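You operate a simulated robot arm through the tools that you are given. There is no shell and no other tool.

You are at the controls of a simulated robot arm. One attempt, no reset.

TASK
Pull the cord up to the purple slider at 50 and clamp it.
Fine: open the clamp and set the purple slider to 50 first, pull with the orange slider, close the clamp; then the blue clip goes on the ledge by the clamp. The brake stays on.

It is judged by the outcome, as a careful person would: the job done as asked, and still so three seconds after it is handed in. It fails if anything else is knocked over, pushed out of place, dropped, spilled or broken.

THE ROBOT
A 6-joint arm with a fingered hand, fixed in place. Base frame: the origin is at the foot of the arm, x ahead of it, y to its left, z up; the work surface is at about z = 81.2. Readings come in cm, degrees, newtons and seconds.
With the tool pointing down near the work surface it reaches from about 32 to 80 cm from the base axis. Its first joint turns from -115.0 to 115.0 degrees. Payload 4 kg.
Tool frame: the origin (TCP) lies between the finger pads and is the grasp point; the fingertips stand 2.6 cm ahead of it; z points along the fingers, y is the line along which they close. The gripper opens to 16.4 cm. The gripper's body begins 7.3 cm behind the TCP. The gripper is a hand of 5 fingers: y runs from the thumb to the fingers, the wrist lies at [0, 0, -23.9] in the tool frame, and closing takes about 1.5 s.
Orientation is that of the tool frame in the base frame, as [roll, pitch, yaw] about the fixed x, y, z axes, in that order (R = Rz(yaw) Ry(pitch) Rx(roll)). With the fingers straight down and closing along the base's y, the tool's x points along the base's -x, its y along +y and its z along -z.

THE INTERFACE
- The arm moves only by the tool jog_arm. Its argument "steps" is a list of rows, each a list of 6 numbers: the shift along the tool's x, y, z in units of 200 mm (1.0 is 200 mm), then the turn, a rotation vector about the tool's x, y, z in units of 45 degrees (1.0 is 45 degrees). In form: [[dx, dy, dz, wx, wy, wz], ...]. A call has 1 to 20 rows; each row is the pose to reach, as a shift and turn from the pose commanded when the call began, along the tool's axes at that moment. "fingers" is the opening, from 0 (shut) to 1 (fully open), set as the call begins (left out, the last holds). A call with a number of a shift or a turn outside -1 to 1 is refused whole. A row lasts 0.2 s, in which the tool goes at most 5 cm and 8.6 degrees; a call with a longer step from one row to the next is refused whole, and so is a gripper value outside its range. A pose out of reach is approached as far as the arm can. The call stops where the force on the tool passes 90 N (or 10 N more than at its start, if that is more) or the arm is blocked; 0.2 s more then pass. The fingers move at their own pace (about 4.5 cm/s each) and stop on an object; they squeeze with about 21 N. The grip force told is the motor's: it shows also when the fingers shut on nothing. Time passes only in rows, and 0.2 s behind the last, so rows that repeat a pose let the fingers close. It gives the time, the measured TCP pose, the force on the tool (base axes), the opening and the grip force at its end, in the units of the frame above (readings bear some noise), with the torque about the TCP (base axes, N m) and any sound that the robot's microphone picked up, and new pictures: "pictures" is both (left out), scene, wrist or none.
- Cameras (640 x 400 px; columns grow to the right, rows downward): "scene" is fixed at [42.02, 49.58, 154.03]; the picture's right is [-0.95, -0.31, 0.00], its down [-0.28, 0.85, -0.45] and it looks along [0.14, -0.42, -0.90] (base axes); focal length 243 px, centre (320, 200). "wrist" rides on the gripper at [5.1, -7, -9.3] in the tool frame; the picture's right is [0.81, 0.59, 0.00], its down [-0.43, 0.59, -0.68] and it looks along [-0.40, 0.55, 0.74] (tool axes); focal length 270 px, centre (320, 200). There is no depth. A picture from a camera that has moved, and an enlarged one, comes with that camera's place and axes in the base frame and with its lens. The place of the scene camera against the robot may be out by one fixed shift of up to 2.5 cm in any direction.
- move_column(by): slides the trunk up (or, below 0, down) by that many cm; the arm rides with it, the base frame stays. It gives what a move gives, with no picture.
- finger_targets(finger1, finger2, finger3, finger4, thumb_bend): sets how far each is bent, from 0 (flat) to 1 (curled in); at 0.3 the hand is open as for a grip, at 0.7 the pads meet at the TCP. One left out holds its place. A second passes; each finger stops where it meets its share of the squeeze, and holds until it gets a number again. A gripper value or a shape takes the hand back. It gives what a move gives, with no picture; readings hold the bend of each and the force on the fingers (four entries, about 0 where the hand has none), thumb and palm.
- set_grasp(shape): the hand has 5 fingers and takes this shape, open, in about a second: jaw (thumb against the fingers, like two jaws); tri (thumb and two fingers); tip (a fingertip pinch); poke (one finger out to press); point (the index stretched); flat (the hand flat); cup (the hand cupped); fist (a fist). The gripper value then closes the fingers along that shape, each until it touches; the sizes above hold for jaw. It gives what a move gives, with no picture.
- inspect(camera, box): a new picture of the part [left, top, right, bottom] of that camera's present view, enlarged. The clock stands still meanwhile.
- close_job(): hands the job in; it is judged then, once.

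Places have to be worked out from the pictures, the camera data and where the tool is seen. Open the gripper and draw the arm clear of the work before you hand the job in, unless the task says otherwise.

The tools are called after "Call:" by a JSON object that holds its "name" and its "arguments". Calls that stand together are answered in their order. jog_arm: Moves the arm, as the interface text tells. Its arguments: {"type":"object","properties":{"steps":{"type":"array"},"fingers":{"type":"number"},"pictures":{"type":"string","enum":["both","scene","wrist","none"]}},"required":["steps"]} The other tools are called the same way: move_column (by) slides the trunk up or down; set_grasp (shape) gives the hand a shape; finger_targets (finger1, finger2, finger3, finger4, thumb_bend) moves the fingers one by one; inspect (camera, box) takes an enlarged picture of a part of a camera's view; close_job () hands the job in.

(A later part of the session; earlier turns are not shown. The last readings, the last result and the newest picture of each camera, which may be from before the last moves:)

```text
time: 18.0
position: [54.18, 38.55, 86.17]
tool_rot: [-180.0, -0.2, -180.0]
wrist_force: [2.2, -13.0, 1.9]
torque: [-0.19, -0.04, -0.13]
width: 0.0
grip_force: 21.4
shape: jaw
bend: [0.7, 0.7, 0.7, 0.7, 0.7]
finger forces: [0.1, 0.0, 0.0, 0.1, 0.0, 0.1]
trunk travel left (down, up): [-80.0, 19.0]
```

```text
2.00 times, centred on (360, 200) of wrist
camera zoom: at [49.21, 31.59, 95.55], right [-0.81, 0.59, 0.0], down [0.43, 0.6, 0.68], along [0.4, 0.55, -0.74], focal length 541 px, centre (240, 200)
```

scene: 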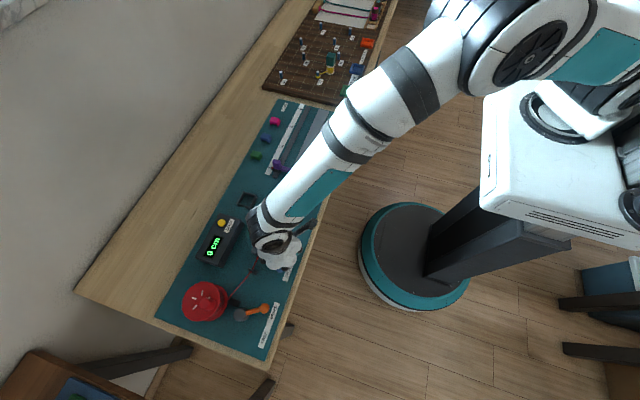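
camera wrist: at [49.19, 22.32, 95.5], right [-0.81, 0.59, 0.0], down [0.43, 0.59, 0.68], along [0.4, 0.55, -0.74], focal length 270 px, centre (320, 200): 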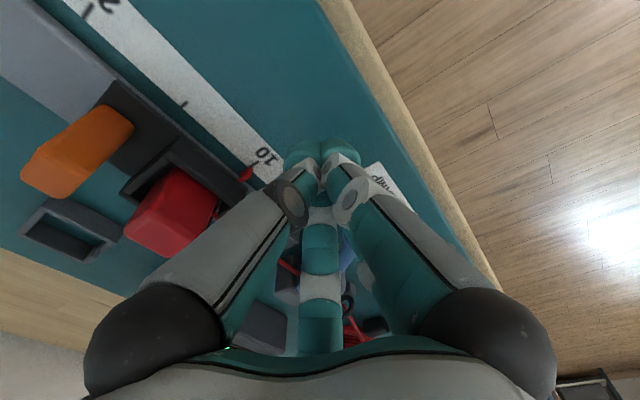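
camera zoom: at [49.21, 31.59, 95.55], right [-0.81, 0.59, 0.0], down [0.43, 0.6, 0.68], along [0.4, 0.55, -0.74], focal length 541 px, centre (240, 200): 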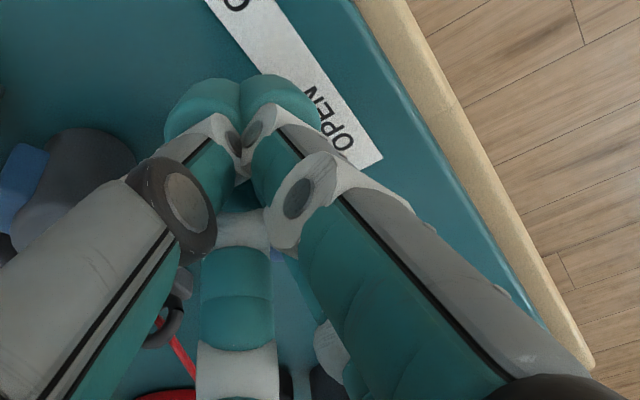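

The lever met its end stop at OPEN with -13 N. I'll back off, lift clear, and look at the clamp and purple slider.

Call:
{"name": "jog_arm", "arguments": {"steps": [[0, -0.06, 0, 0, 0, 0], [0, -0.09, -0.15, 0, 0, 0], [0, -0.09, -0.35, 0, 0, 0], [0, -0.15, -0.55, 0, 0, 0], [0.05, -0.35, -0.6, 0, 0, 0], [0.1, -0.55, -0.6, 0, 0, 0], [0.1, -0.75, -0.6, 0, 0, 0], [0.1, -0.9, -0.6, 0, 0, 0], [0.1, -0.9, -0.6, 0, 0, 0]], "pictures": "both"}}

Call:
{"name": "inspect", "arguments": {"camera": "scene", "box": [240, 200, 336, 280]}}

Call:
{"name": "inspect", "arguments": {"camera": "wrist", "box": [0, 0, 320, 200]}}

```text
time: 20.0
position: [52.21, 20.62, 98.05]
tool_rot: [179.9, 0.1, -180.0]
wrist_force: [0.2, 0.5, -0.4]
torque: [-0.01, 0.04, 0.02]
width: 0.0
grip_force: 21.2
shape: jaw
bend: [0.7, 0.7, 0.7, 0.7, 0.7]
finger forces: [0.1, 0.0, 0.0, 0.0, 0.0, 0.1]
trunk travel left (down, up): [-80.0, 19.0]
camera wrist: at [47.19, 13.72, 107.46], right [-0.81, 0.59, 0.0], down [0.43, 0.6, 0.68], along [0.4, 0.55, -0.74], focal length 270 px, centre (320, 200)
```

scene: 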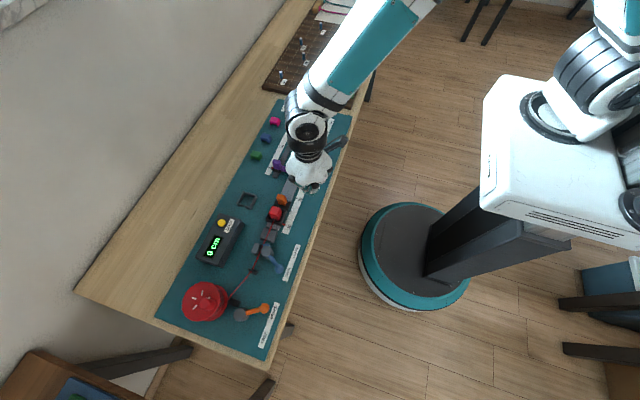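
wrist: 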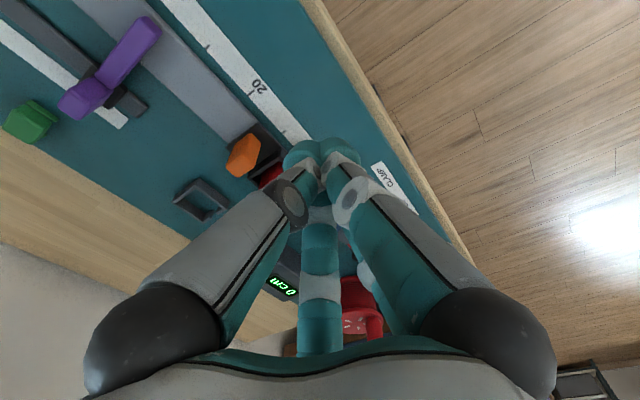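

```text
5.00 times, centred on (288, 240) of scene
camera zoom: at [42.02, 49.58, 154.03], right [-0.95, -0.31, 0.0], down [-0.28, 0.85, -0.45], along [0.14, -0.42, -0.9], focal length 1216 px, centre (480, 0)
```

zoom: 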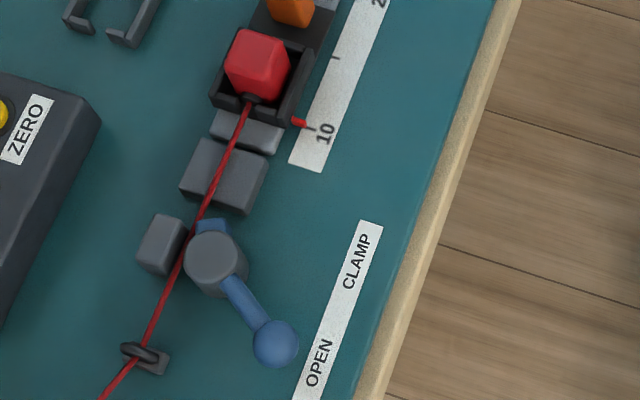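

```text
2.00 times, centred on (160, 100) of wrist
camera zoom: at [47.19, 13.72, 107.46], right [-0.81, 0.59, 0.0], down [0.43, 0.6, 0.68], along [0.4, 0.55, -0.74], focal length 541 px, centre (640, 400)
```

zoom: 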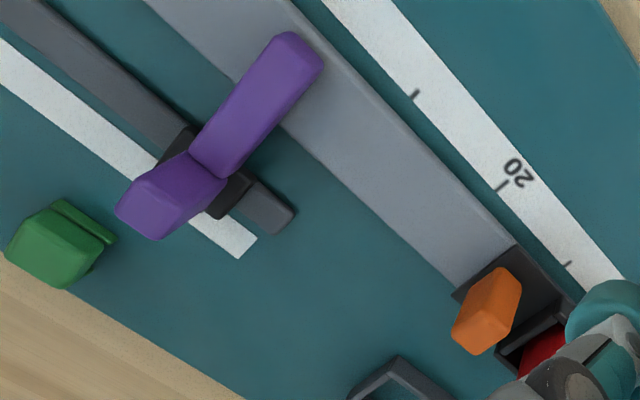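

The clamp lever is confirmed at OPEN with its pad retracted. Next I'll move the closed hand to the +y side of the purple knob (68.5, 9.4), staying high first, and then lower it.

Call:
{"name": "jog_arm", "arguments": {"steps": [[-0.166, -0.05, 0.0, 0, 0, 0], [-0.33, -0.1, 0.0, 0, 0, 0], [-0.5, -0.15, 0.0, 0, 0, 0], [-0.66, -0.2, 0.05, 0, 0, 0], [-0.825, -0.25, 0.15, 0, 0, 0], [-0.825, -0.25, 0.3, 0, 0, 0], [-0.825, -0.25, 0.45, 0, 0, 0], [-0.825, -0.25, 0.59, 0, 0, 0], [-0.825, -0.25, 0.59, 0, 0, 0]], "pictures": "both"}}

Call:
{"name": "inspect", "arguments": {"camera": "scene", "box": [240, 130, 336, 210]}}

Call:
{"name": "inspect", "arguments": {"camera": "wrist", "box": [160, 0, 480, 200]}}

```text
time: 22.0
position: [68.88, 15.62, 86.35]
tool_rot: [180.0, 0.1, -179.9]
wrist_force: [0.2, 0.4, 0.2]
torque: [0.0, 0.02, 0.0]
width: 0.0
grip_force: 20.6
shape: jaw
bend: [0.7, 0.7, 0.7, 0.7, 0.7]
finger forces: [0.0, 0.0, 0.0, 0.1, 0.0, 0.0]
trunk travel left (down, up): [-80.0, 19.0]
camera wrist: at [63.78, 8.67, 95.74], right [-0.81, 0.59, 0.0], down [0.43, 0.59, 0.68], along [0.4, 0.55, -0.74], focal length 270 px, centre (320, 200)
```

scene: 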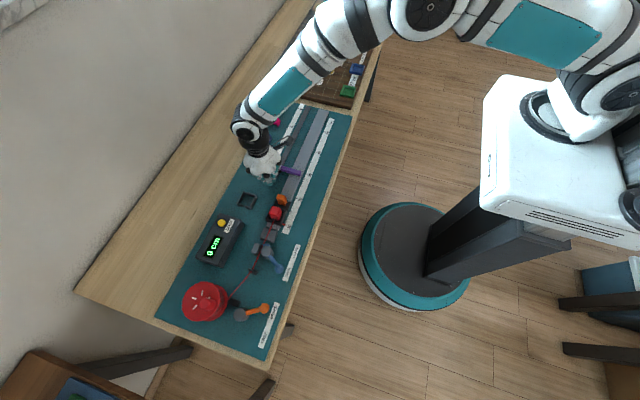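
wrist: 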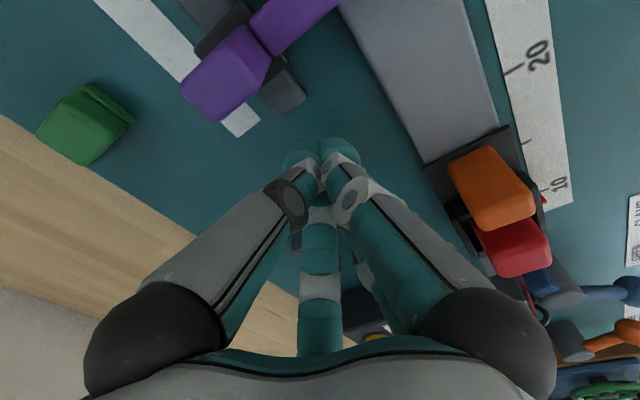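

```text
5.00 times, centred on (288, 170) of scene
camera zoom: at [42.02, 49.58, 154.03], right [-0.95, -0.31, 0.0], down [-0.28, 0.85, -0.45], along [0.14, -0.42, -0.9], focal length 1216 px, centre (480, 350)
```

zoom: 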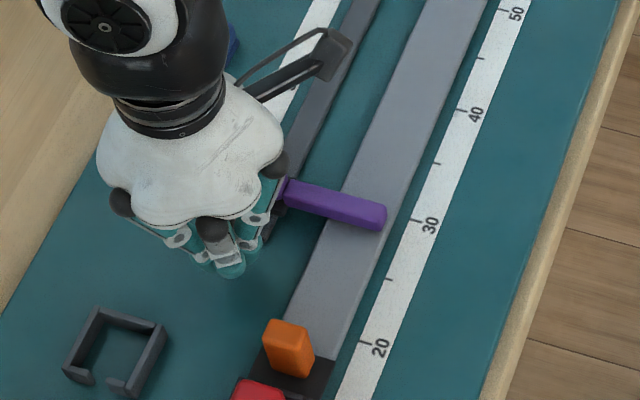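

```text
2.00 times, centred on (320, 100) of wrist
camera zoom: at [63.78, 8.67, 95.74], right [-0.81, 0.59, 0.0], down [0.43, 0.59, 0.68], along [0.4, 0.55, -0.74], focal length 541 px, centre (320, 400)
```

zoom: 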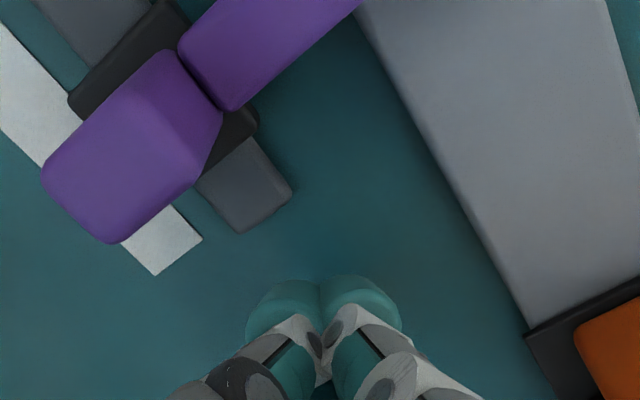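

The tips are behind the purple knob in line with its rail. I'll push in -y in steady rows toward 50 and stop well short to read the scale.

Call:
{"name": "jog_arm", "arguments": {"steps": [[0, -0.07, 0, 0, 0, 0], [0, -0.14, 0, 0, 0, 0], [0, -0.2, 0, 0, 0, 0], [0, -0.27, 0, 0, 0, 0], [0, -0.35, 0, 0, 0, 0], [0, -0.43, 0, 0, 0, 0], [0, -0.51, 0, 0, 0, 0], [0, -0.59, 0, 0, 0, 0], [0, -0.67, 0, 0, 0, 0], [0, -0.75, 0, 0, 0, 0], [0, -0.83, 0, 0, 0, 0], [0, -0.9, 0, 0, 0, 0]], "pictures": "both"}}

Call:
{"name": "inspect", "arguments": {"camera": "scene", "box": [240, 90, 360, 170]}}

Call:
{"name": "inspect", "arguments": {"camera": "wrist", "box": [160, 0, 480, 200]}}

```text
time: 24.6
position: [68.67, -2.32, 86.35]
tool_rot: [-180.0, -0.1, -180.0]
wrist_force: [-1.0, 3.7, 1.6]
torque: [-0.01, 0.02, -0.04]
width: 0.0
grip_force: 21.3
shape: jaw
bend: [0.7, 0.7, 0.7, 0.7, 0.7]
finger forces: [0.0, 0.0, 0.0, 0.0, 4.5, 0.0]
trunk travel left (down, up): [-80.0, 19.0]
camera wrist: at [63.6, -9.38, 95.71], right [-0.81, 0.59, 0.0], down [0.43, 0.6, 0.68], along [0.4, 0.55, -0.74], focal length 270 px, centre (320, 200)
```

scene: 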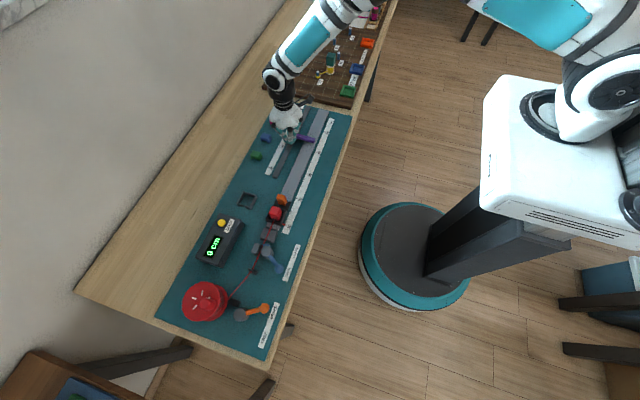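
wrist: 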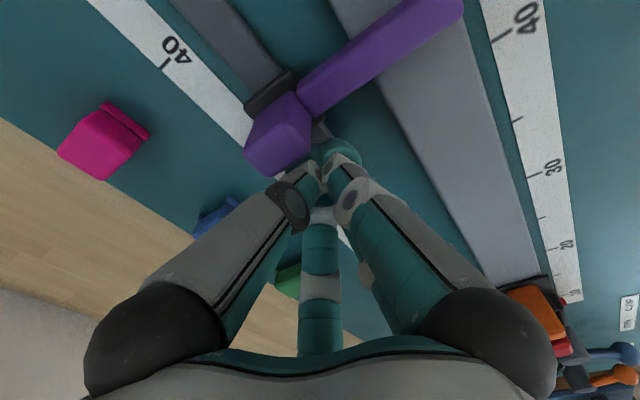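

```text
5.00 times, centred on (300, 130) of scene
camera zoom: at [42.02, 49.58, 154.03], right [-0.95, -0.31, 0.0], down [-0.28, 0.85, -0.45], along [0.14, -0.42, -0.9], focal length 1216 px, centre (420, 550)
```

zoom: 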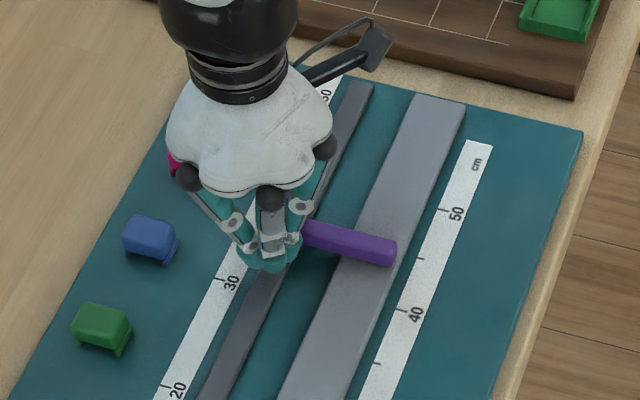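

```text
2.00 times, centred on (320, 100) of wrist
camera zoom: at [63.6, -9.38, 95.71], right [-0.81, 0.59, 0.0], down [0.43, 0.6, 0.68], along [0.4, 0.55, -0.74], focal length 541 px, centre (320, 400)
```

zoom: 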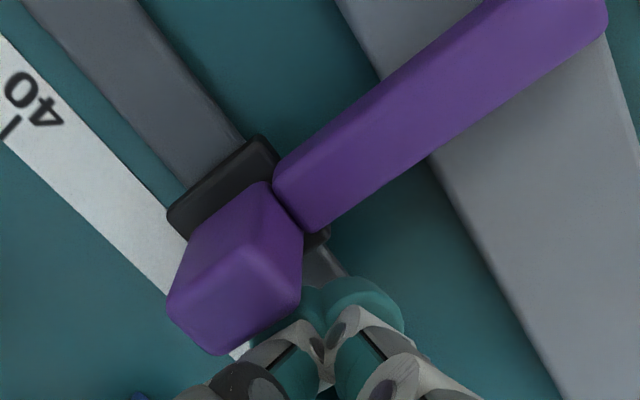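

The purple slider follows the thumb at about 4 N and should read about 35 now. I'll push another 13 cm, slowing at the end, then read the pointer.

Call:
{"name": "jog_arm", "arguments": {"steps": [[0, -0.08, 0, 0, 0, 0], [0, -0.16, 0, 0, 0, 0], [0, -0.24, 0, 0, 0, 0], [0, -0.32, 0, 0, 0, 0], [0, -0.4, 0, 0, 0, 0], [0, -0.47, 0, 0, 0, 0], [0, -0.53, 0, 0, 0, 0], [0, -0.58, 0, 0, 0, 0], [0, -0.62, 0, 0, 0, 0], [0, -0.65, 0, 0, 0, 0], [0, -0.65, 0, 0, 0, 0]], "pictures": "both"}}

Call:
{"name": "inspect", "arguments": {"camera": "scene", "box": [260, 80, 356, 140]}}

Call:
{"name": "inspect", "arguments": {"camera": "wrist", "box": [160, 0, 480, 200]}}

```text
time: 27.0
position: [68.57, -15.28, 86.31]
tool_rot: [-180.0, 0.0, -180.0]
wrist_force: [0.7, 2.9, 2.2]
torque: [-0.08, 0.03, 0.03]
width: 0.0
grip_force: 21.0
shape: jaw
bend: [0.7, 0.7, 0.7, 0.7, 0.7]
finger forces: [0.0, 0.0, 0.0, 0.1, 4.6, 0.1]
trunk travel left (down, up): [-80.0, 19.0]
camera wrist: at [63.64, -22.34, 95.7], right [-0.81, 0.59, 0.0], down [0.43, 0.6, 0.68], along [0.4, 0.55, -0.74], focal length 270 px, centre (320, 200)
```

scene: 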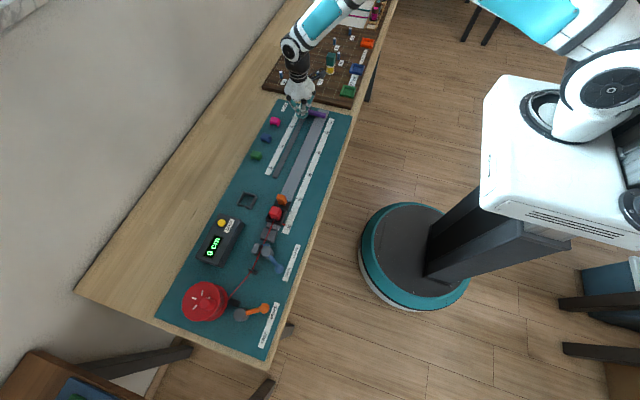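
wrist: 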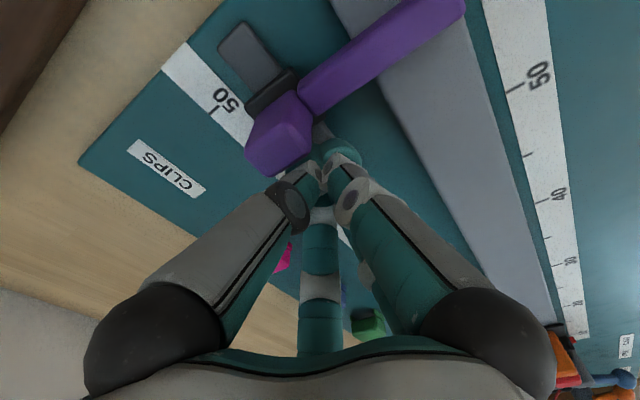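

```text
6.67 times, centred on (308, 110) of scene
camera zoom: at [42.02, 49.58, 154.03], right [-0.95, -0.31, 0.0], down [-0.28, 0.85, -0.45], along [0.14, -0.42, -0.9], focal length 1621 px, centre (400, 800)
```

zoom: 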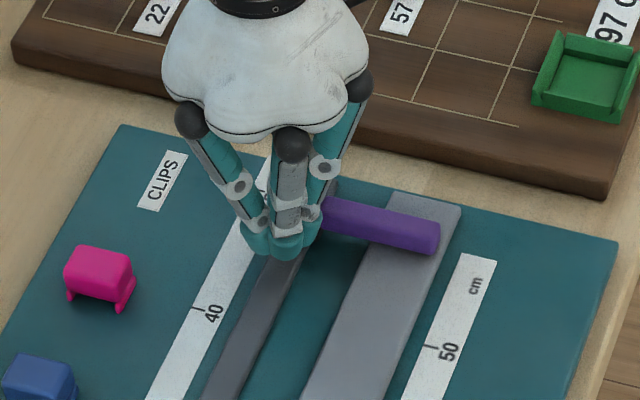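

```text
2.00 times, centred on (320, 100) of wrist
camera zoom: at [63.64, -22.34, 95.7], right [-0.81, 0.59, 0.0], down [0.43, 0.6, 0.68], along [0.4, 0.55, -0.74], focal length 541 px, centre (320, 400)
```

zoom: 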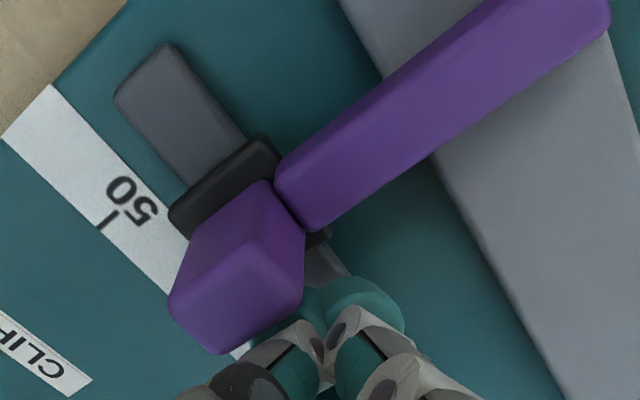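

The purple slider should read about 48, with the 50 tick at y≈-20.6 by this view. I'll push a further 1.7 cm slowly, then lift off to read the red pointer directly.

Call:
{"name": "jog_arm", "arguments": {"steps": [[0, -0.025, 0, 0, 0, 0], [0, -0.05, 0, 0, 0, 0], [0, -0.07, 0, 0, 0, 0], [0, -0.085, 0, 0, 0, 0], [0, -0.085, 0, 0, 0, 0], [0, -0.04, 0, 0, 0, 0], [0, 0.05, 0, 0, 0, 0], [0, 0.1, -0.15, 0, 0, 0], [0, 0.15, -0.35, 0, 0, 0], [0, 0.15, -0.55, 0, 0, 0], [0.1, 0.15, -0.7, 0, 0, 0], [0.1, 0.15, -0.7, 0, 0, 0]], "pictures": "both"}}

Call:
{"name": "inspect", "arguments": {"camera": "scene", "box": [260, 80, 356, 140]}}

Call:
{"name": "inspect", "arguments": {"camera": "wrist", "box": [160, 0, 400, 150]}}

```text
time: 29.6
position: [66.81, -12.26, 100.39]
tool_rot: [180.0, -0.1, -179.9]
wrist_force: [-0.2, -0.6, -0.1]
torque: [-0.03, 0.03, 0.01]
width: 0.01
grip_force: 21.1
shape: jaw
bend: [0.7, 0.7, 0.7, 0.7, 0.7]
finger forces: [0.0, 0.1, 0.0, 0.1, 0.0, 0.0]
trunk travel left (down, up): [-80.0, 19.0]
camera wrist: at [61.74, -19.31, 109.69], right [-0.81, 0.59, 0.0], down [0.43, 0.59, 0.68], along [0.4, 0.55, -0.74], focal length 270 px, centre (320, 200)
```

scene: 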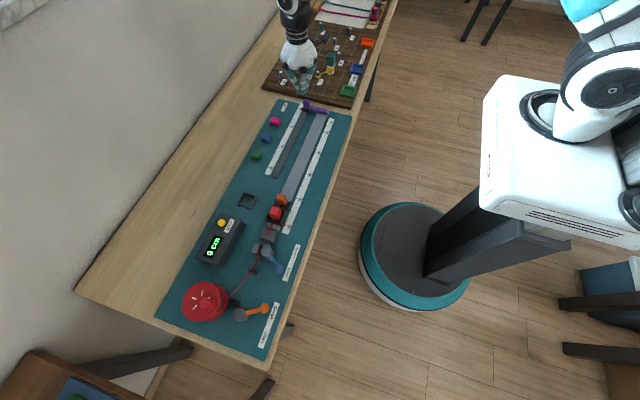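
wrist: 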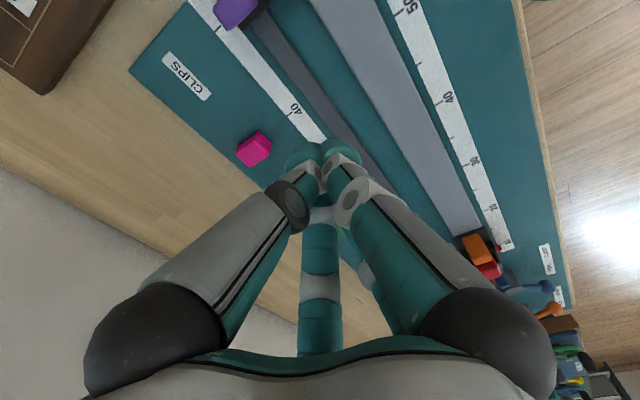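

```text
6.67 times, centred on (308, 110) of scene
camera zoom: at [42.02, 49.58, 154.03], right [-0.95, -0.31, 0.0], down [-0.28, 0.85, -0.45], along [0.14, -0.42, -0.9], focal length 1621 px, centre (400, 800)
```

zoom: 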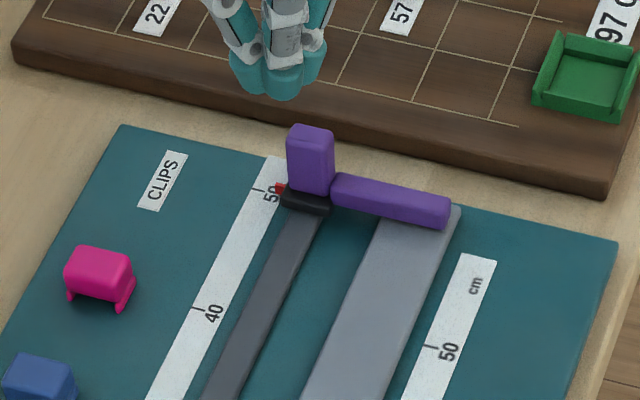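

```text
2.67 times, centred on (280, 75) of wrist
camera zoom: at [61.74, -19.31, 109.69], right [-0.81, 0.59, 0.0], down [0.43, 0.59, 0.68], along [0.4, 0.55, -0.74], focal length 721 px, centre (427, 533)
```

zoom: 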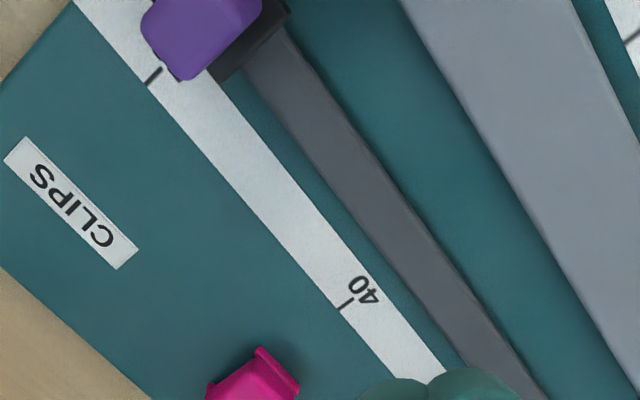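

The pointer appears close to the 50 tick. I'll zoom in tightly.

Call:
{"name": "inspect", "arguments": {"camera": "scene", "box": [290, 94, 322, 114]}}

Call:
{"name": "inspect", "arguments": {"camera": "wrist", "box": [190, 0, 270, 50]}}

```text
16.00 times, centred on (306, 104) of scene
camera zoom: at [42.02, 49.58, 154.03], right [-0.95, -0.31, 0.0], down [-0.28, 0.85, -0.45], along [0.14, -0.42, -0.9], focal length 3890 px, centre (544, 1736)
```

zoom: 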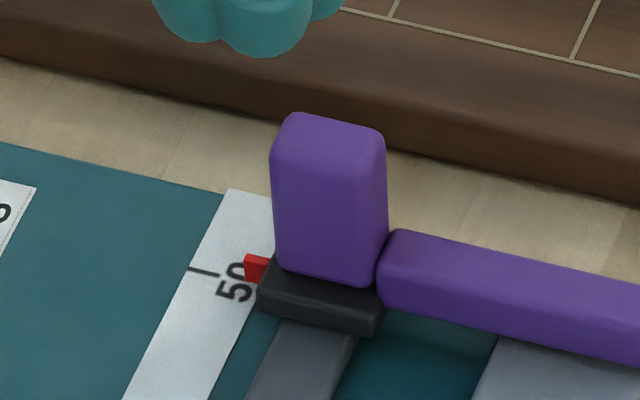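

```text
8.00 times, centred on (230, 25) of wrist
camera zoom: at [61.74, -19.31, 109.69], right [-0.81, 0.59, 0.0], down [0.43, 0.59, 0.68], along [0.4, 0.55, -0.74], focal length 2162 px, centre (1040, 1600)
```

zoom: 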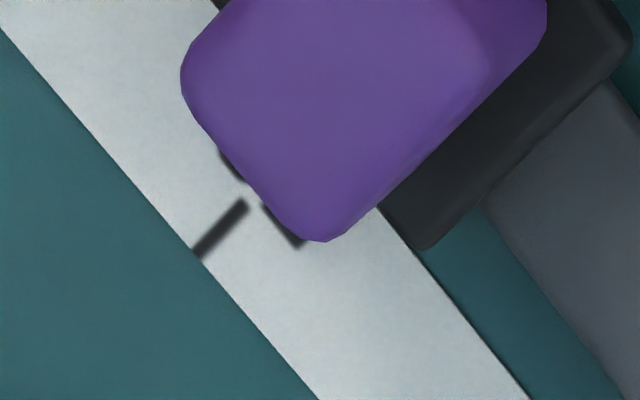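

The pointer looks at or just short of 50, but its height above the board makes parallax matter. I'll turn the hand about the vertical and move so the wrist camera sits beside the pointer in line with the tick and gives a true reading. This turn is also useful for gripping the orange knob across x later.

Call:
{"name": "jog_arm", "arguments": {"steps": [[-0.03, -0.06, 0, 0, 0, -0.18], [-0.06, -0.12, 0, 0, 0, -0.36], [-0.09, -0.18, 0, 0, 0, -0.54], [-0.12, -0.25, 0, 0, 0, -0.72], [-0.14, -0.3, 0, 0, 0, -0.9], [-0.16, -0.335, 0, 0, 0, -1.0], [-0.16, -0.335, 0, 0, 0, -1.0]], "pictures": "none"}}

Call:
{"name": "jog_arm", "arguments": {"steps": [[0, 0, 0, 0, 0, -0.18], [0, 0, 0, 0, 0, -0.36], [0, 0, 0, 0, 0, -0.54], [0, 0, 0, 0, 0, -0.72], [0, 0, 0, 0, 0, -0.9], [0, 0, 0, 0, 0, -1.0], [0, 0, 0, 0, 0, -1.0]], "pictures": "both"}}

Call:
{"name": "inspect", "arguments": {"camera": "wrist", "box": [240, 0, 400, 100]}}

```text
time: 31.2
position: [69.97, -19.11, 100.34]
tool_rot: [-180.0, 0.0, -135.1]
wrist_force: [-1.2, 0.1, -0.3]
torque: [-0.02, 0.02, 0.01]
width: 0.0
grip_force: 20.6
shape: jaw
bend: [0.7, 0.7, 0.7, 0.7, 0.7]
finger forces: [0.0, 0.1, 0.0, 0.1, 0.0, 0.0]
trunk travel left (down, up): [-80.0, 19.0]
```

```text
time: 32.8
position: [68.54, -11.06, 98.73]
tool_rot: [-178.5, -6.4, -99.6]
wrist_force: [-0.2, -0.4, 0.8]
torque: [0.01, -0.02, -0.01]
width: 0.0
grip_force: 20.7
shape: jaw
bend: [0.7, 0.7, 0.7, 0.7, 0.7]
finger forces: [0.0, 0.1, 0.1, 0.0, 0.0, 0.0]
out of reach, approached as far as the arm can: row 3, 4, 5, 6, 7
trunk travel left (down, up): [-80.0, 19.0]
camera wrist: at [74.53, -16.21, 108.81], right [-0.71, -0.7, 0.07], down [-0.52, 0.6, 0.61], along [-0.47, 0.4, -0.79], focal length 270 px, centre (320, 200)
```

scene: 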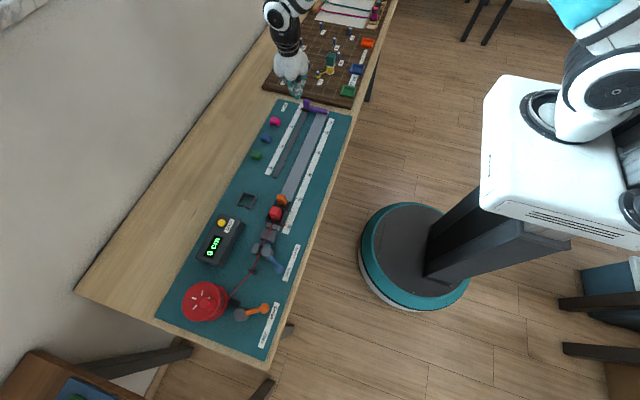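
wrist: 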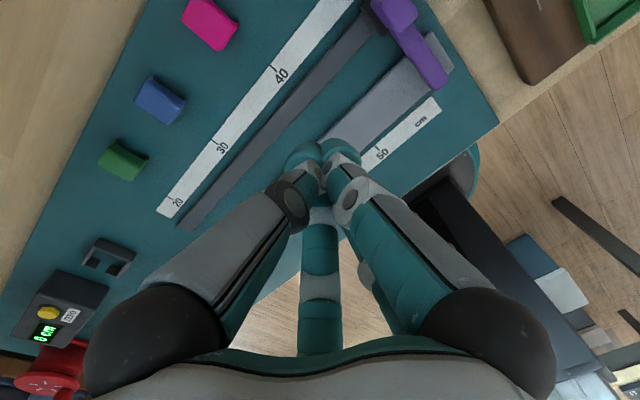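

```text
4.00 times, centred on (320, 50) of wrist
camera zoom: at [74.53, -16.21, 108.81], right [-0.71, -0.7, 0.07], down [-0.52, 0.6, 0.61], along [-0.47, 0.4, -0.79], focal length 1081 px, centre (320, 800)
```

zoom: 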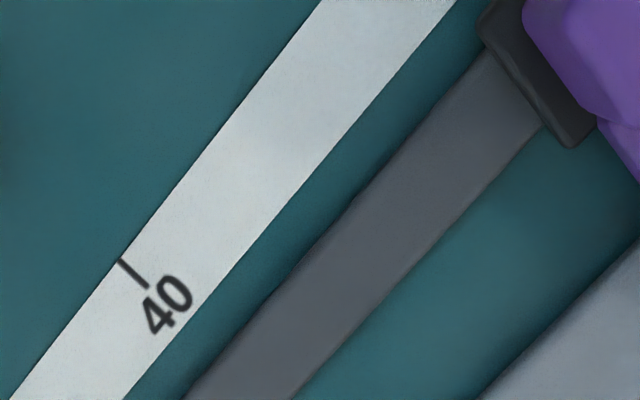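

That direction of turn ran into a joint limit near yaw -100, so a turn the other way will be needed for gripping. I'll rotate back to yaw about -135, which was reachable, and check the pose.

Call:
{"name": "jog_arm", "arguments": {"steps": [[0, 0, 0, 0, 0, 0.18], [0, 0, 0, 0, 0, 0.36], [0, 0, 0, 0, 0, 0.54], [0, 0, 0, 0, 0, 0.72], [0, 0, 0, 0, 0, 0.9], [0, 0, 0, 0, 0, 1.0], [0, 0, 0, 0, 0, 1.0]], "pictures": "wrist"}}

Call:
{"name": "inspect", "arguments": {"camera": "wrist", "box": [280, 0, 440, 100]}}

```text
time: 34.4
position: [68.46, -11.05, 98.77]
tool_rot: [-174.4, -3.4, -144.8]
wrist_force: [0.7, -0.1, -0.3]
torque: [0.01, 0.02, 0.0]
width: 0.02
grip_force: 20.8
shape: jaw
bend: [0.7, 0.7, 0.7, 0.7, 0.7]
finger forces: [0.1, 0.0, 0.0, 0.0, 0.0, 0.0]
trunk travel left (down, up): [-80.0, 19.0]
camera wrist: at [68.45, -18.67, 109.01], right [-1.0, 0.01, -0.01], down [0.0, 0.81, 0.59], along [0.01, 0.59, -0.81], focal length 270 px, centre (320, 200)
```

wrist: 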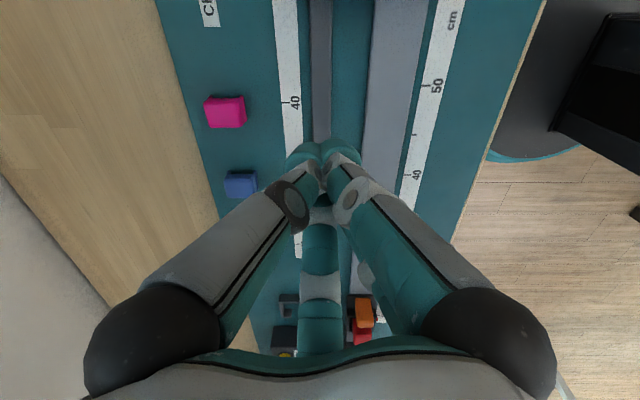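

```text
4.00 times, centred on (360, 50) of wrist
camera zoom: at [68.45, -18.67, 109.01], right [-1.0, 0.01, -0.01], down [0.0, 0.81, 0.59], along [0.01, 0.59, -0.81], focal length 1081 px, centre (160, 800)
```

zoom: 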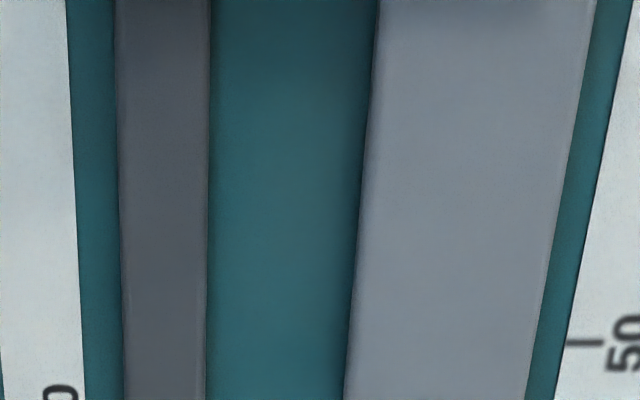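

The camera now looks squarely along the rails, which suits reading. I'll shift the hand about 3 cm in +x and 6 cm in -y so the pointer comes into view without the knob in the way.

Call:
{"name": "jog_arm", "arguments": {"steps": [[0.017, -0.11, 0.012, 0, 0, 0], [0.034, -0.22, 0.024, 0, 0, 0], [0.05, -0.33, 0.035, 0, 0, 0], [0.05, -0.33, 0.035, 0, 0, 0]], "pictures": "wrist"}}

Call:
{"name": "inspect", "arguments": {"camera": "wrist", "box": [280, 0, 440, 100]}}

Call:
{"name": "inspect", "arguments": {"camera": "wrist", "box": [300, 20, 364, 60]}}

```text
time: 35.4
position: [71.56, -17.06, 98.85]
tool_rot: [-174.5, -3.5, -144.7]
wrist_force: [-0.5, -0.5, 0.3]
torque: [0.01, -0.02, 0.0]
width: 0.0
grip_force: 21.4
shape: jaw
bend: [0.7, 0.7, 0.7, 0.7, 0.7]
finger forces: [0.1, 0.0, 0.0, 0.1, 0.0, 0.0]
trunk travel left (down, up): [-80.0, 19.0]
camera wrist: at [71.43, -24.66, 109.06], right [-1.0, 0.01, -0.01], down [0.0, 0.81, 0.59], along [0.01, 0.59, -0.81], focal length 270 px, centre (320, 200)
```

wrist: 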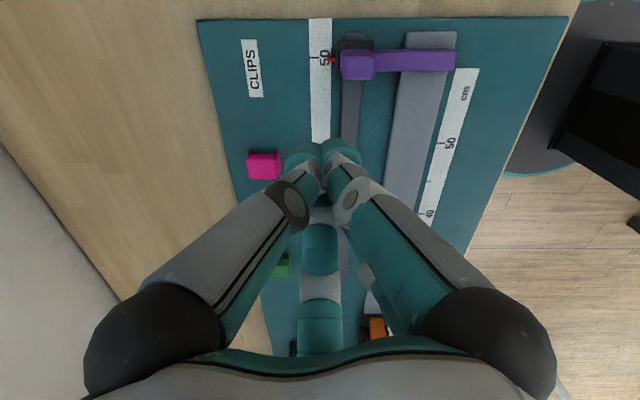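

```text
4.00 times, centred on (360, 50) of wrist
camera zoom: at [71.43, -24.66, 109.06], right [-1.0, 0.01, -0.01], down [0.0, 0.81, 0.59], along [0.01, 0.59, -0.81], focal length 1081 px, centre (160, 800)
```

zoom: 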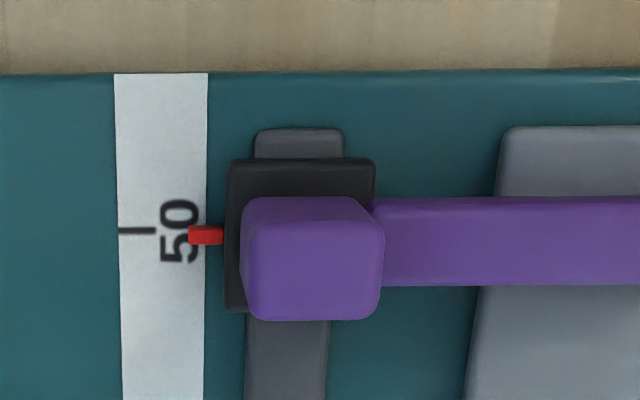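

```text
10.00 times, centred on (332, 40) of wrist
camera zoom: at [71.43, -24.66, 109.06], right [-1.0, 0.01, -0.01], down [0.0, 0.81, 0.59], along [0.01, 0.59, -0.81], focal length 2703 px, centre (200, 1800)
```

zoom: 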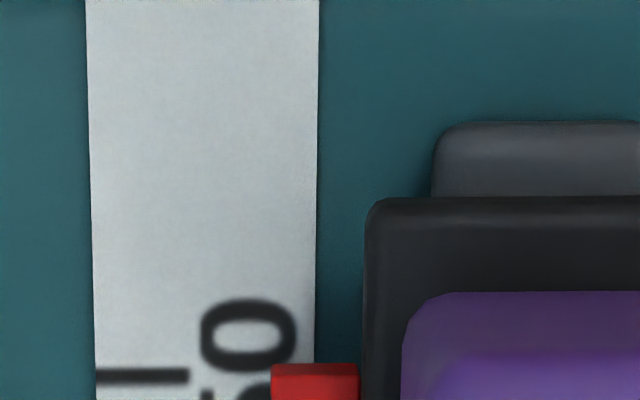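

This is a clean reading: the pointer sits on the 50 tick within about 0.1 cm, so the purple slider is set. Next I'll level the hand and travel back toward the orange carriage at safe height.

Call:
{"name": "jog_arm", "arguments": {"steps": [[-0.074, 0.173, -0.021, -0.025, -0.015, 0], [-0.148, 0.346, -0.043, -0.05, -0.03, 0], [-0.221, 0.519, -0.064, -0.074, -0.045, 0], [-0.295, 0.692, -0.086, -0.1, -0.06, 0], [-0.369, 0.865, -0.107, -0.124, -0.0756, 0], [-0.369, 0.865, -0.107, -0.124, -0.0756, 0]], "pictures": "none"}}

```text
time: 36.8
position: [67.47, 1.28, 98.83]
tool_rot: [179.9, 0.0, -144.6]
wrist_force: [0.1, 0.4, 0.0]
torque: [0.04, 0.0, -0.01]
width: 0.01
grip_force: 21.3
shape: jaw
bend: [0.7, 0.7, 0.7, 0.7, 0.7]
finger forces: [0.0, 0.1, 0.0, 0.1, 0.0, 0.0]
trunk travel left (down, up): [-80.0, 19.0]
```

The hand is level at yaw -144.6. I'll continue to above the carriage and look at the gap between the orange knob and the red block.

Call:
{"name": "jog_arm", "arguments": {"steps": [[-0.074, 0.165, 0, 0, 0, 0], [-0.148, 0.33, 0, 0, 0, 0], [-0.222, 0.494, 0, 0, 0, 0], [-0.296, 0.658, 0, 0, 0, 0], [-0.37, 0.823, 0, 0, 0, 0], [-0.37, 0.823, 0, 0, 0, 0]], "pictures": "wrist"}}

Call:
{"name": "inspect", "arguments": {"camera": "wrist", "box": [270, 60, 398, 140]}}

Call:
{"name": "inspect", "arguments": {"camera": "wrist", "box": [240, 0, 480, 150]}}

```text
time: 38.2
position: [64.14, 19.03, 98.83]
tool_rot: [179.9, 0.0, -144.7]
wrist_force: [-0.4, -0.5, -0.8]
torque: [0.04, 0.01, 0.02]
width: 0.0
grip_force: 20.9
shape: jaw
bend: [0.7, 0.7, 0.7, 0.7, 0.7]
finger forces: [0.1, 0.0, 0.1, 0.1, 0.1, 0.0]
trunk travel left (down, up): [-80.0, 19.0]
camera wrist: at [64.09, 10.37, 108.1], right [-1.0, 0.01, 0.0], down [0.01, 0.74, 0.68], along [0.01, 0.68, -0.74], focal length 270 px, centre (320, 200)
```

wrist: 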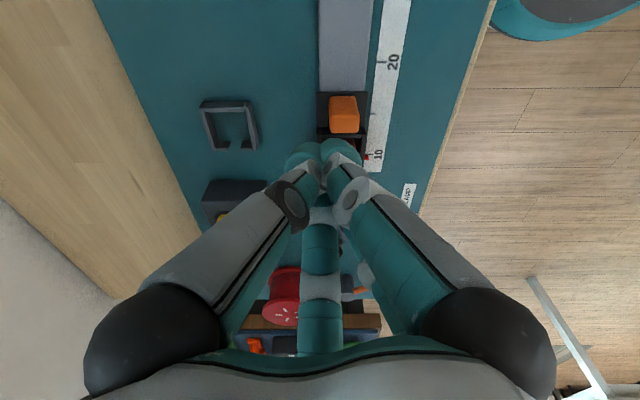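

```text
5.00 times, centred on (334, 100) of wrist
camera zoom: at [64.09, 10.37, 108.1], right [-1.0, 0.01, 0.0], down [0.01, 0.74, 0.68], along [0.01, 0.68, -0.74], focal length 1351 px, centre (250, 700)
```

zoom: 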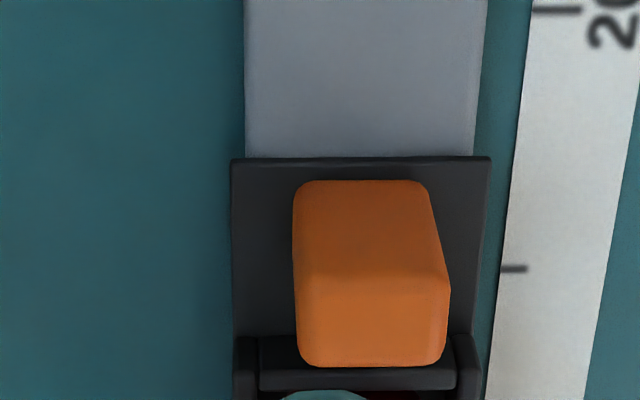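

```text
2.67 times, centred on (360, 75) of wrist
camera zoom: at [64.09, 10.37, 108.1], right [-1.0, 0.01, 0.0], down [0.01, 0.74, 0.68], along [0.01, 0.68, -0.74], focal length 721 px, centre (213, 533)
```

zoom: 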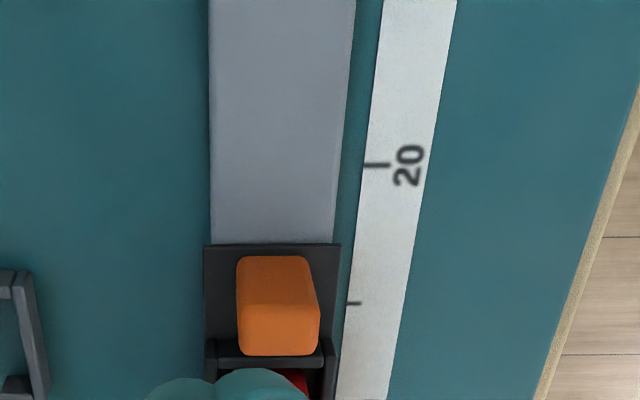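

The orange knob is a tall plate about 2.5 cm (x) × 1.6 cm (y), z≈83–87.2, centred at about (62.3, 21.1), with a gap of about 2.6 cm between it and the red block. At this yaw one finger points straight to +y and could slip into that gap. I'll find out which finger number that is by moving finger2 alone.

Call:
{"name": "finger_targets", "arguments": {"finger2": 0.4}}

Call:
{"name": "inspect", "arguments": {"camera": "wrist", "box": [80, 60, 560, 360]}}

```text
time: 39.2
position: [64.13, 18.98, 98.69]
tool_rot: [179.8, 0.0, -144.5]
wrist_force: [0.2, 0.2, 0.0]
torque: [-0.01, 0.0, -0.03]
width: 0.01
grip_force: 0.1
shape: fingers
bend: [0.7, 0.4, 0.7, 0.7, 0.7]
finger forces: [0.0, 0.1, 0.1, 0.0, 0.1, 0.0]
trunk travel left (down, up): [-80.0, 19.0]
```

```text
1.33 times, centred on (320, 210) of wrist
camera zoom: at [64.09, 10.39, 108.1], right [-1.0, 0.01, 0.0], down [0.01, 0.74, 0.68], along [0.01, 0.68, -0.74], focal length 360 px, centre (320, 187)
```

zoom: 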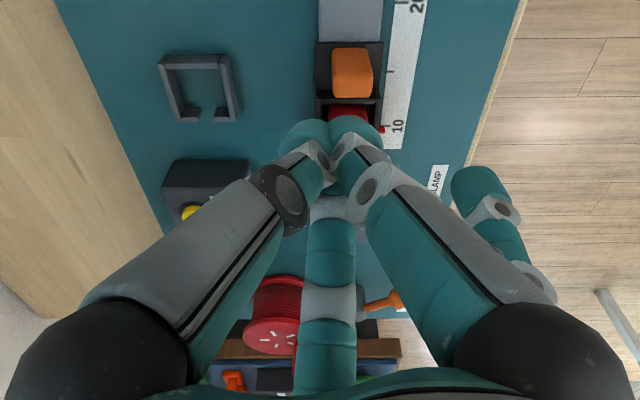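

finger2 is the -x digit, so finger3 points to +y, finger4 to +x, and finger1 and the thumb to -y. I'll pre-shape the hand with finger3 nearly closed so it fits the gap and the others moderately open, then move above the knob.

Call:
{"name": "finger_targets", "arguments": {"finger1": 0.55, "finger2": 0.55, "finger3": 0.635, "finger4": 0.55, "thumb_bend": 0.55}}

Call:
{"name": "jog_arm", "arguments": {"steps": [[0.009, 0.067, 0.12, 0, 0, 0], [0.018, 0.1335, 0.24, 0, 0, 0], [0.018, 0.1335, 0.34, 0, 0, 0], [0.018, 0.1335, 0.4, 0, 0, 0], [0.018, 0.1335, 0.4, 0, 0, 0]], "pictures": "both"}}

Call:
{"name": "inspect", "arguments": {"camera": "wrist", "box": [220, 80, 420, 240]}}

Call:
{"name": "inspect", "arguments": {"camera": "scene", "box": [240, 160, 336, 220]}}

```text
time: 40.2
position: [64.13, 19.05, 98.7]
tool_rot: [179.9, 0.1, -144.5]
wrist_force: [-0.1, -0.5, 0.8]
torque: [-0.01, 0.0, -0.01]
width: 3.01
grip_force: 0.0
shape: fingers
bend: [0.55, 0.55, 0.63, 0.55, 0.55]
finger forces: [0.1, 0.0, 0.0, 0.0, 0.1, 0.1]
trunk travel left (down, up): [-80.0, 19.0]
```

```text
time: 41.4
position: [62.1, 21.01, 90.76]
tool_rot: [180.0, -0.1, -144.5]
wrist_force: [0.2, 0.9, 0.2]
torque: [0.0, 0.02, 0.0]
width: 2.98
grip_force: 0.2
shape: fingers
bend: [0.55, 0.55, 0.63, 0.55, 0.55]
finger forces: [0.0, 0.1, 0.0, 0.1, 0.1, 0.1]
trunk travel left (down, up): [-80.0, 19.0]
camera wrist: at [62.12, 12.41, 100.11], right [-1.0, 0.01, 0.0], down [0.01, 0.74, 0.68], along [0.01, 0.68, -0.74], focal length 270 px, centre (320, 200)
```

scene: 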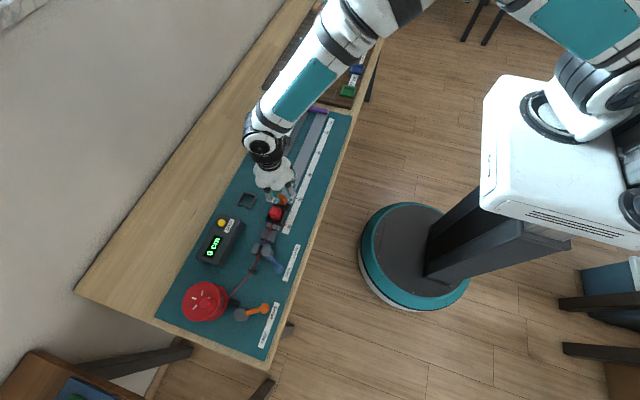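
wrist: 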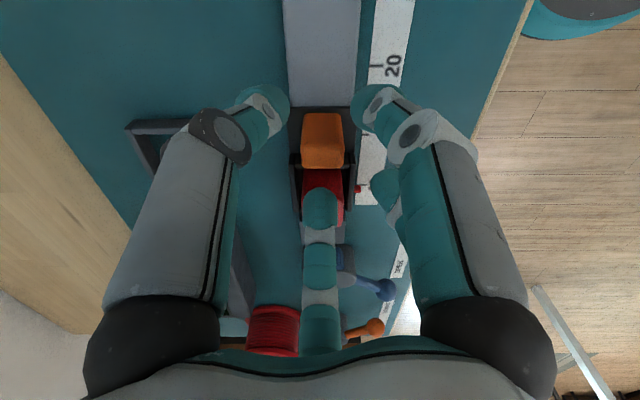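

```text
2.50 times, centred on (320, 160) of wrist
camera zoom: at [62.12, 12.41, 100.11], right [-1.0, 0.01, 0.0], down [0.01, 0.74, 0.68], along [0.01, 0.68, -0.74], focal length 676 px, centre (320, 300)
```

zoom: 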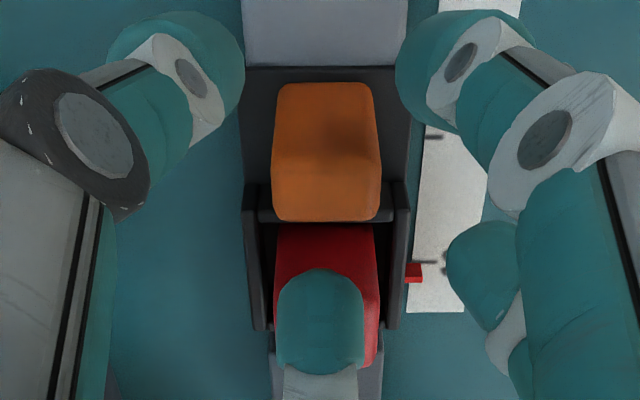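

```text
6.67 times, centred on (288, 190) of scene
camera zoom: at [42.02, 49.58, 154.03], right [-0.95, -0.31, 0.0], down [-0.28, 0.85, -0.45], along [0.14, -0.42, -0.9], focal length 1621 px, centre (533, 267)
```

zoom: 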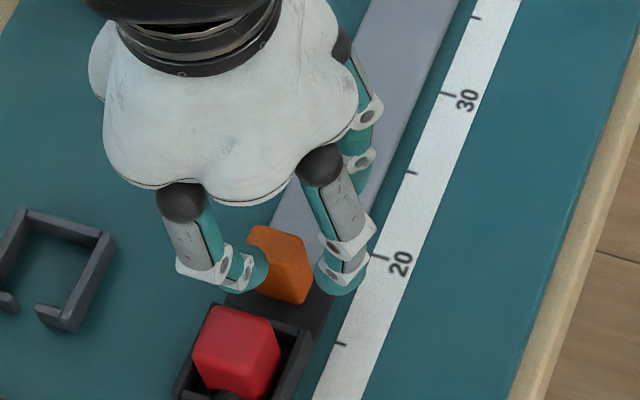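

The knob lies centred between the fingers: finger3's pad is at y≈22.4, the knob's back face is at 21.8 and the red block starts at about 24.4. I'll lower about 3 cm so the tips straddle the knob just above the tray wall.

Call:
{"name": "jog_arm", "arguments": {"steps": [[0, 0, 0.03, 0, 0, 0], [0, 0, 0.06, 0, 0, 0], [0, 0, 0.09, 0, 0, 0], [0, 0, 0.12, 0, 0, 0], [0, 0, 0.148, 0, 0, 0], [0, 0, 0.148, 0, 0, 0]], "pictures": "both"}}

Call:
{"name": "inspect", "arguments": {"camera": "wrist", "box": [220, 80, 420, 240]}}

Call:
{"name": "inspect", "arguments": {"camera": "scene", "box": [240, 160, 336, 220]}}

```text
time: 42.8
position: [62.18, 21.11, 87.66]
tool_rot: [179.9, 0.0, -144.4]
wrist_force: [-0.1, -0.1, -0.6]
torque: [0.06, 0.0, 0.01]
width: 3.0
grip_force: 0.4
shape: fingers
bend: [0.55, 0.55, 0.63, 0.55, 0.55]
finger forces: [0.0, 0.0, 0.0, 0.1, 0.0, 0.1]
trunk travel left (down, up): [-80.0, 19.0]
camera wrist: at [62.11, 12.44, 97.15], right [-1.0, 0.01, 0.0], down [0.01, 0.74, 0.68], along [0.01, 0.68, -0.74], focal length 270 px, centre (320, 200)
```

scene: 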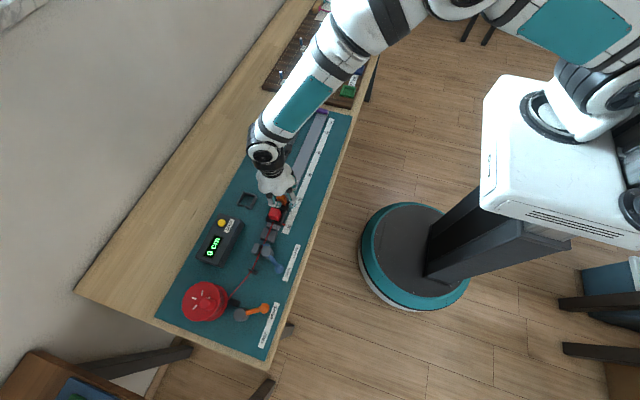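
wrist: 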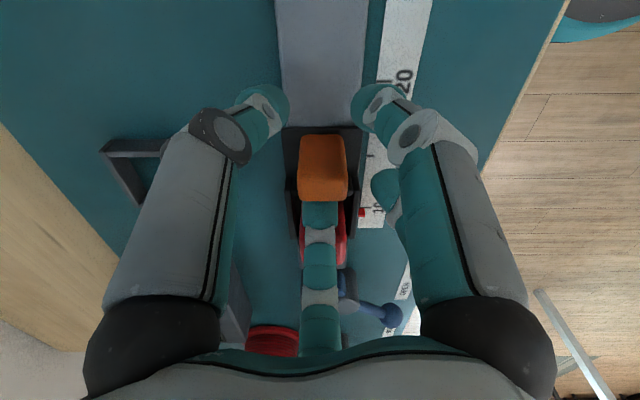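

```text
2.50 times, centred on (320, 160) of wrist
camera zoom: at [62.11, 12.44, 97.15], right [-1.0, 0.01, 0.0], down [0.01, 0.74, 0.68], along [0.01, 0.68, -0.74], focal length 676 px, centre (320, 300)
```

zoom: 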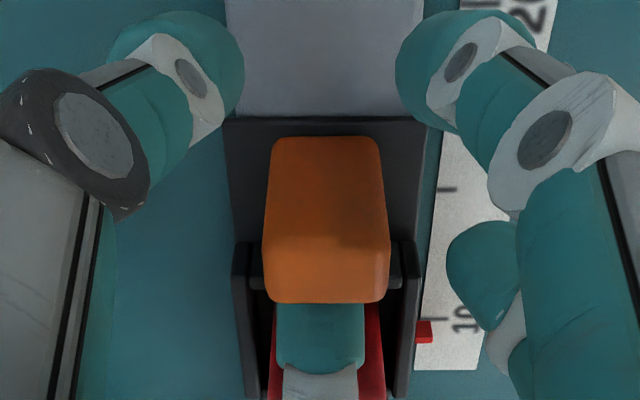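

```text
6.67 times, centred on (288, 190) of scene
camera zoom: at [42.02, 49.58, 154.03], right [-0.95, -0.31, 0.0], down [-0.28, 0.85, -0.45], along [0.14, -0.42, -0.9], focal length 1621 px, centre (533, 267)
```

zoom: 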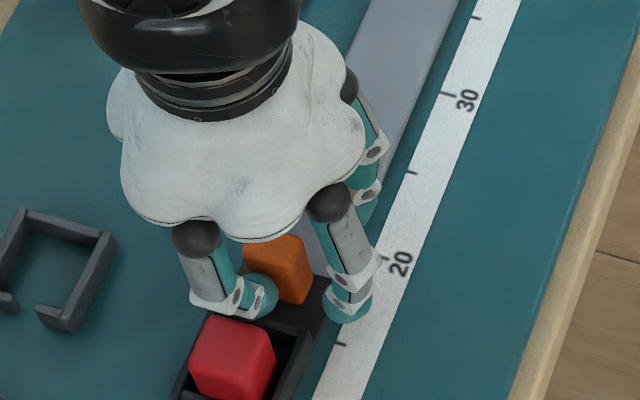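

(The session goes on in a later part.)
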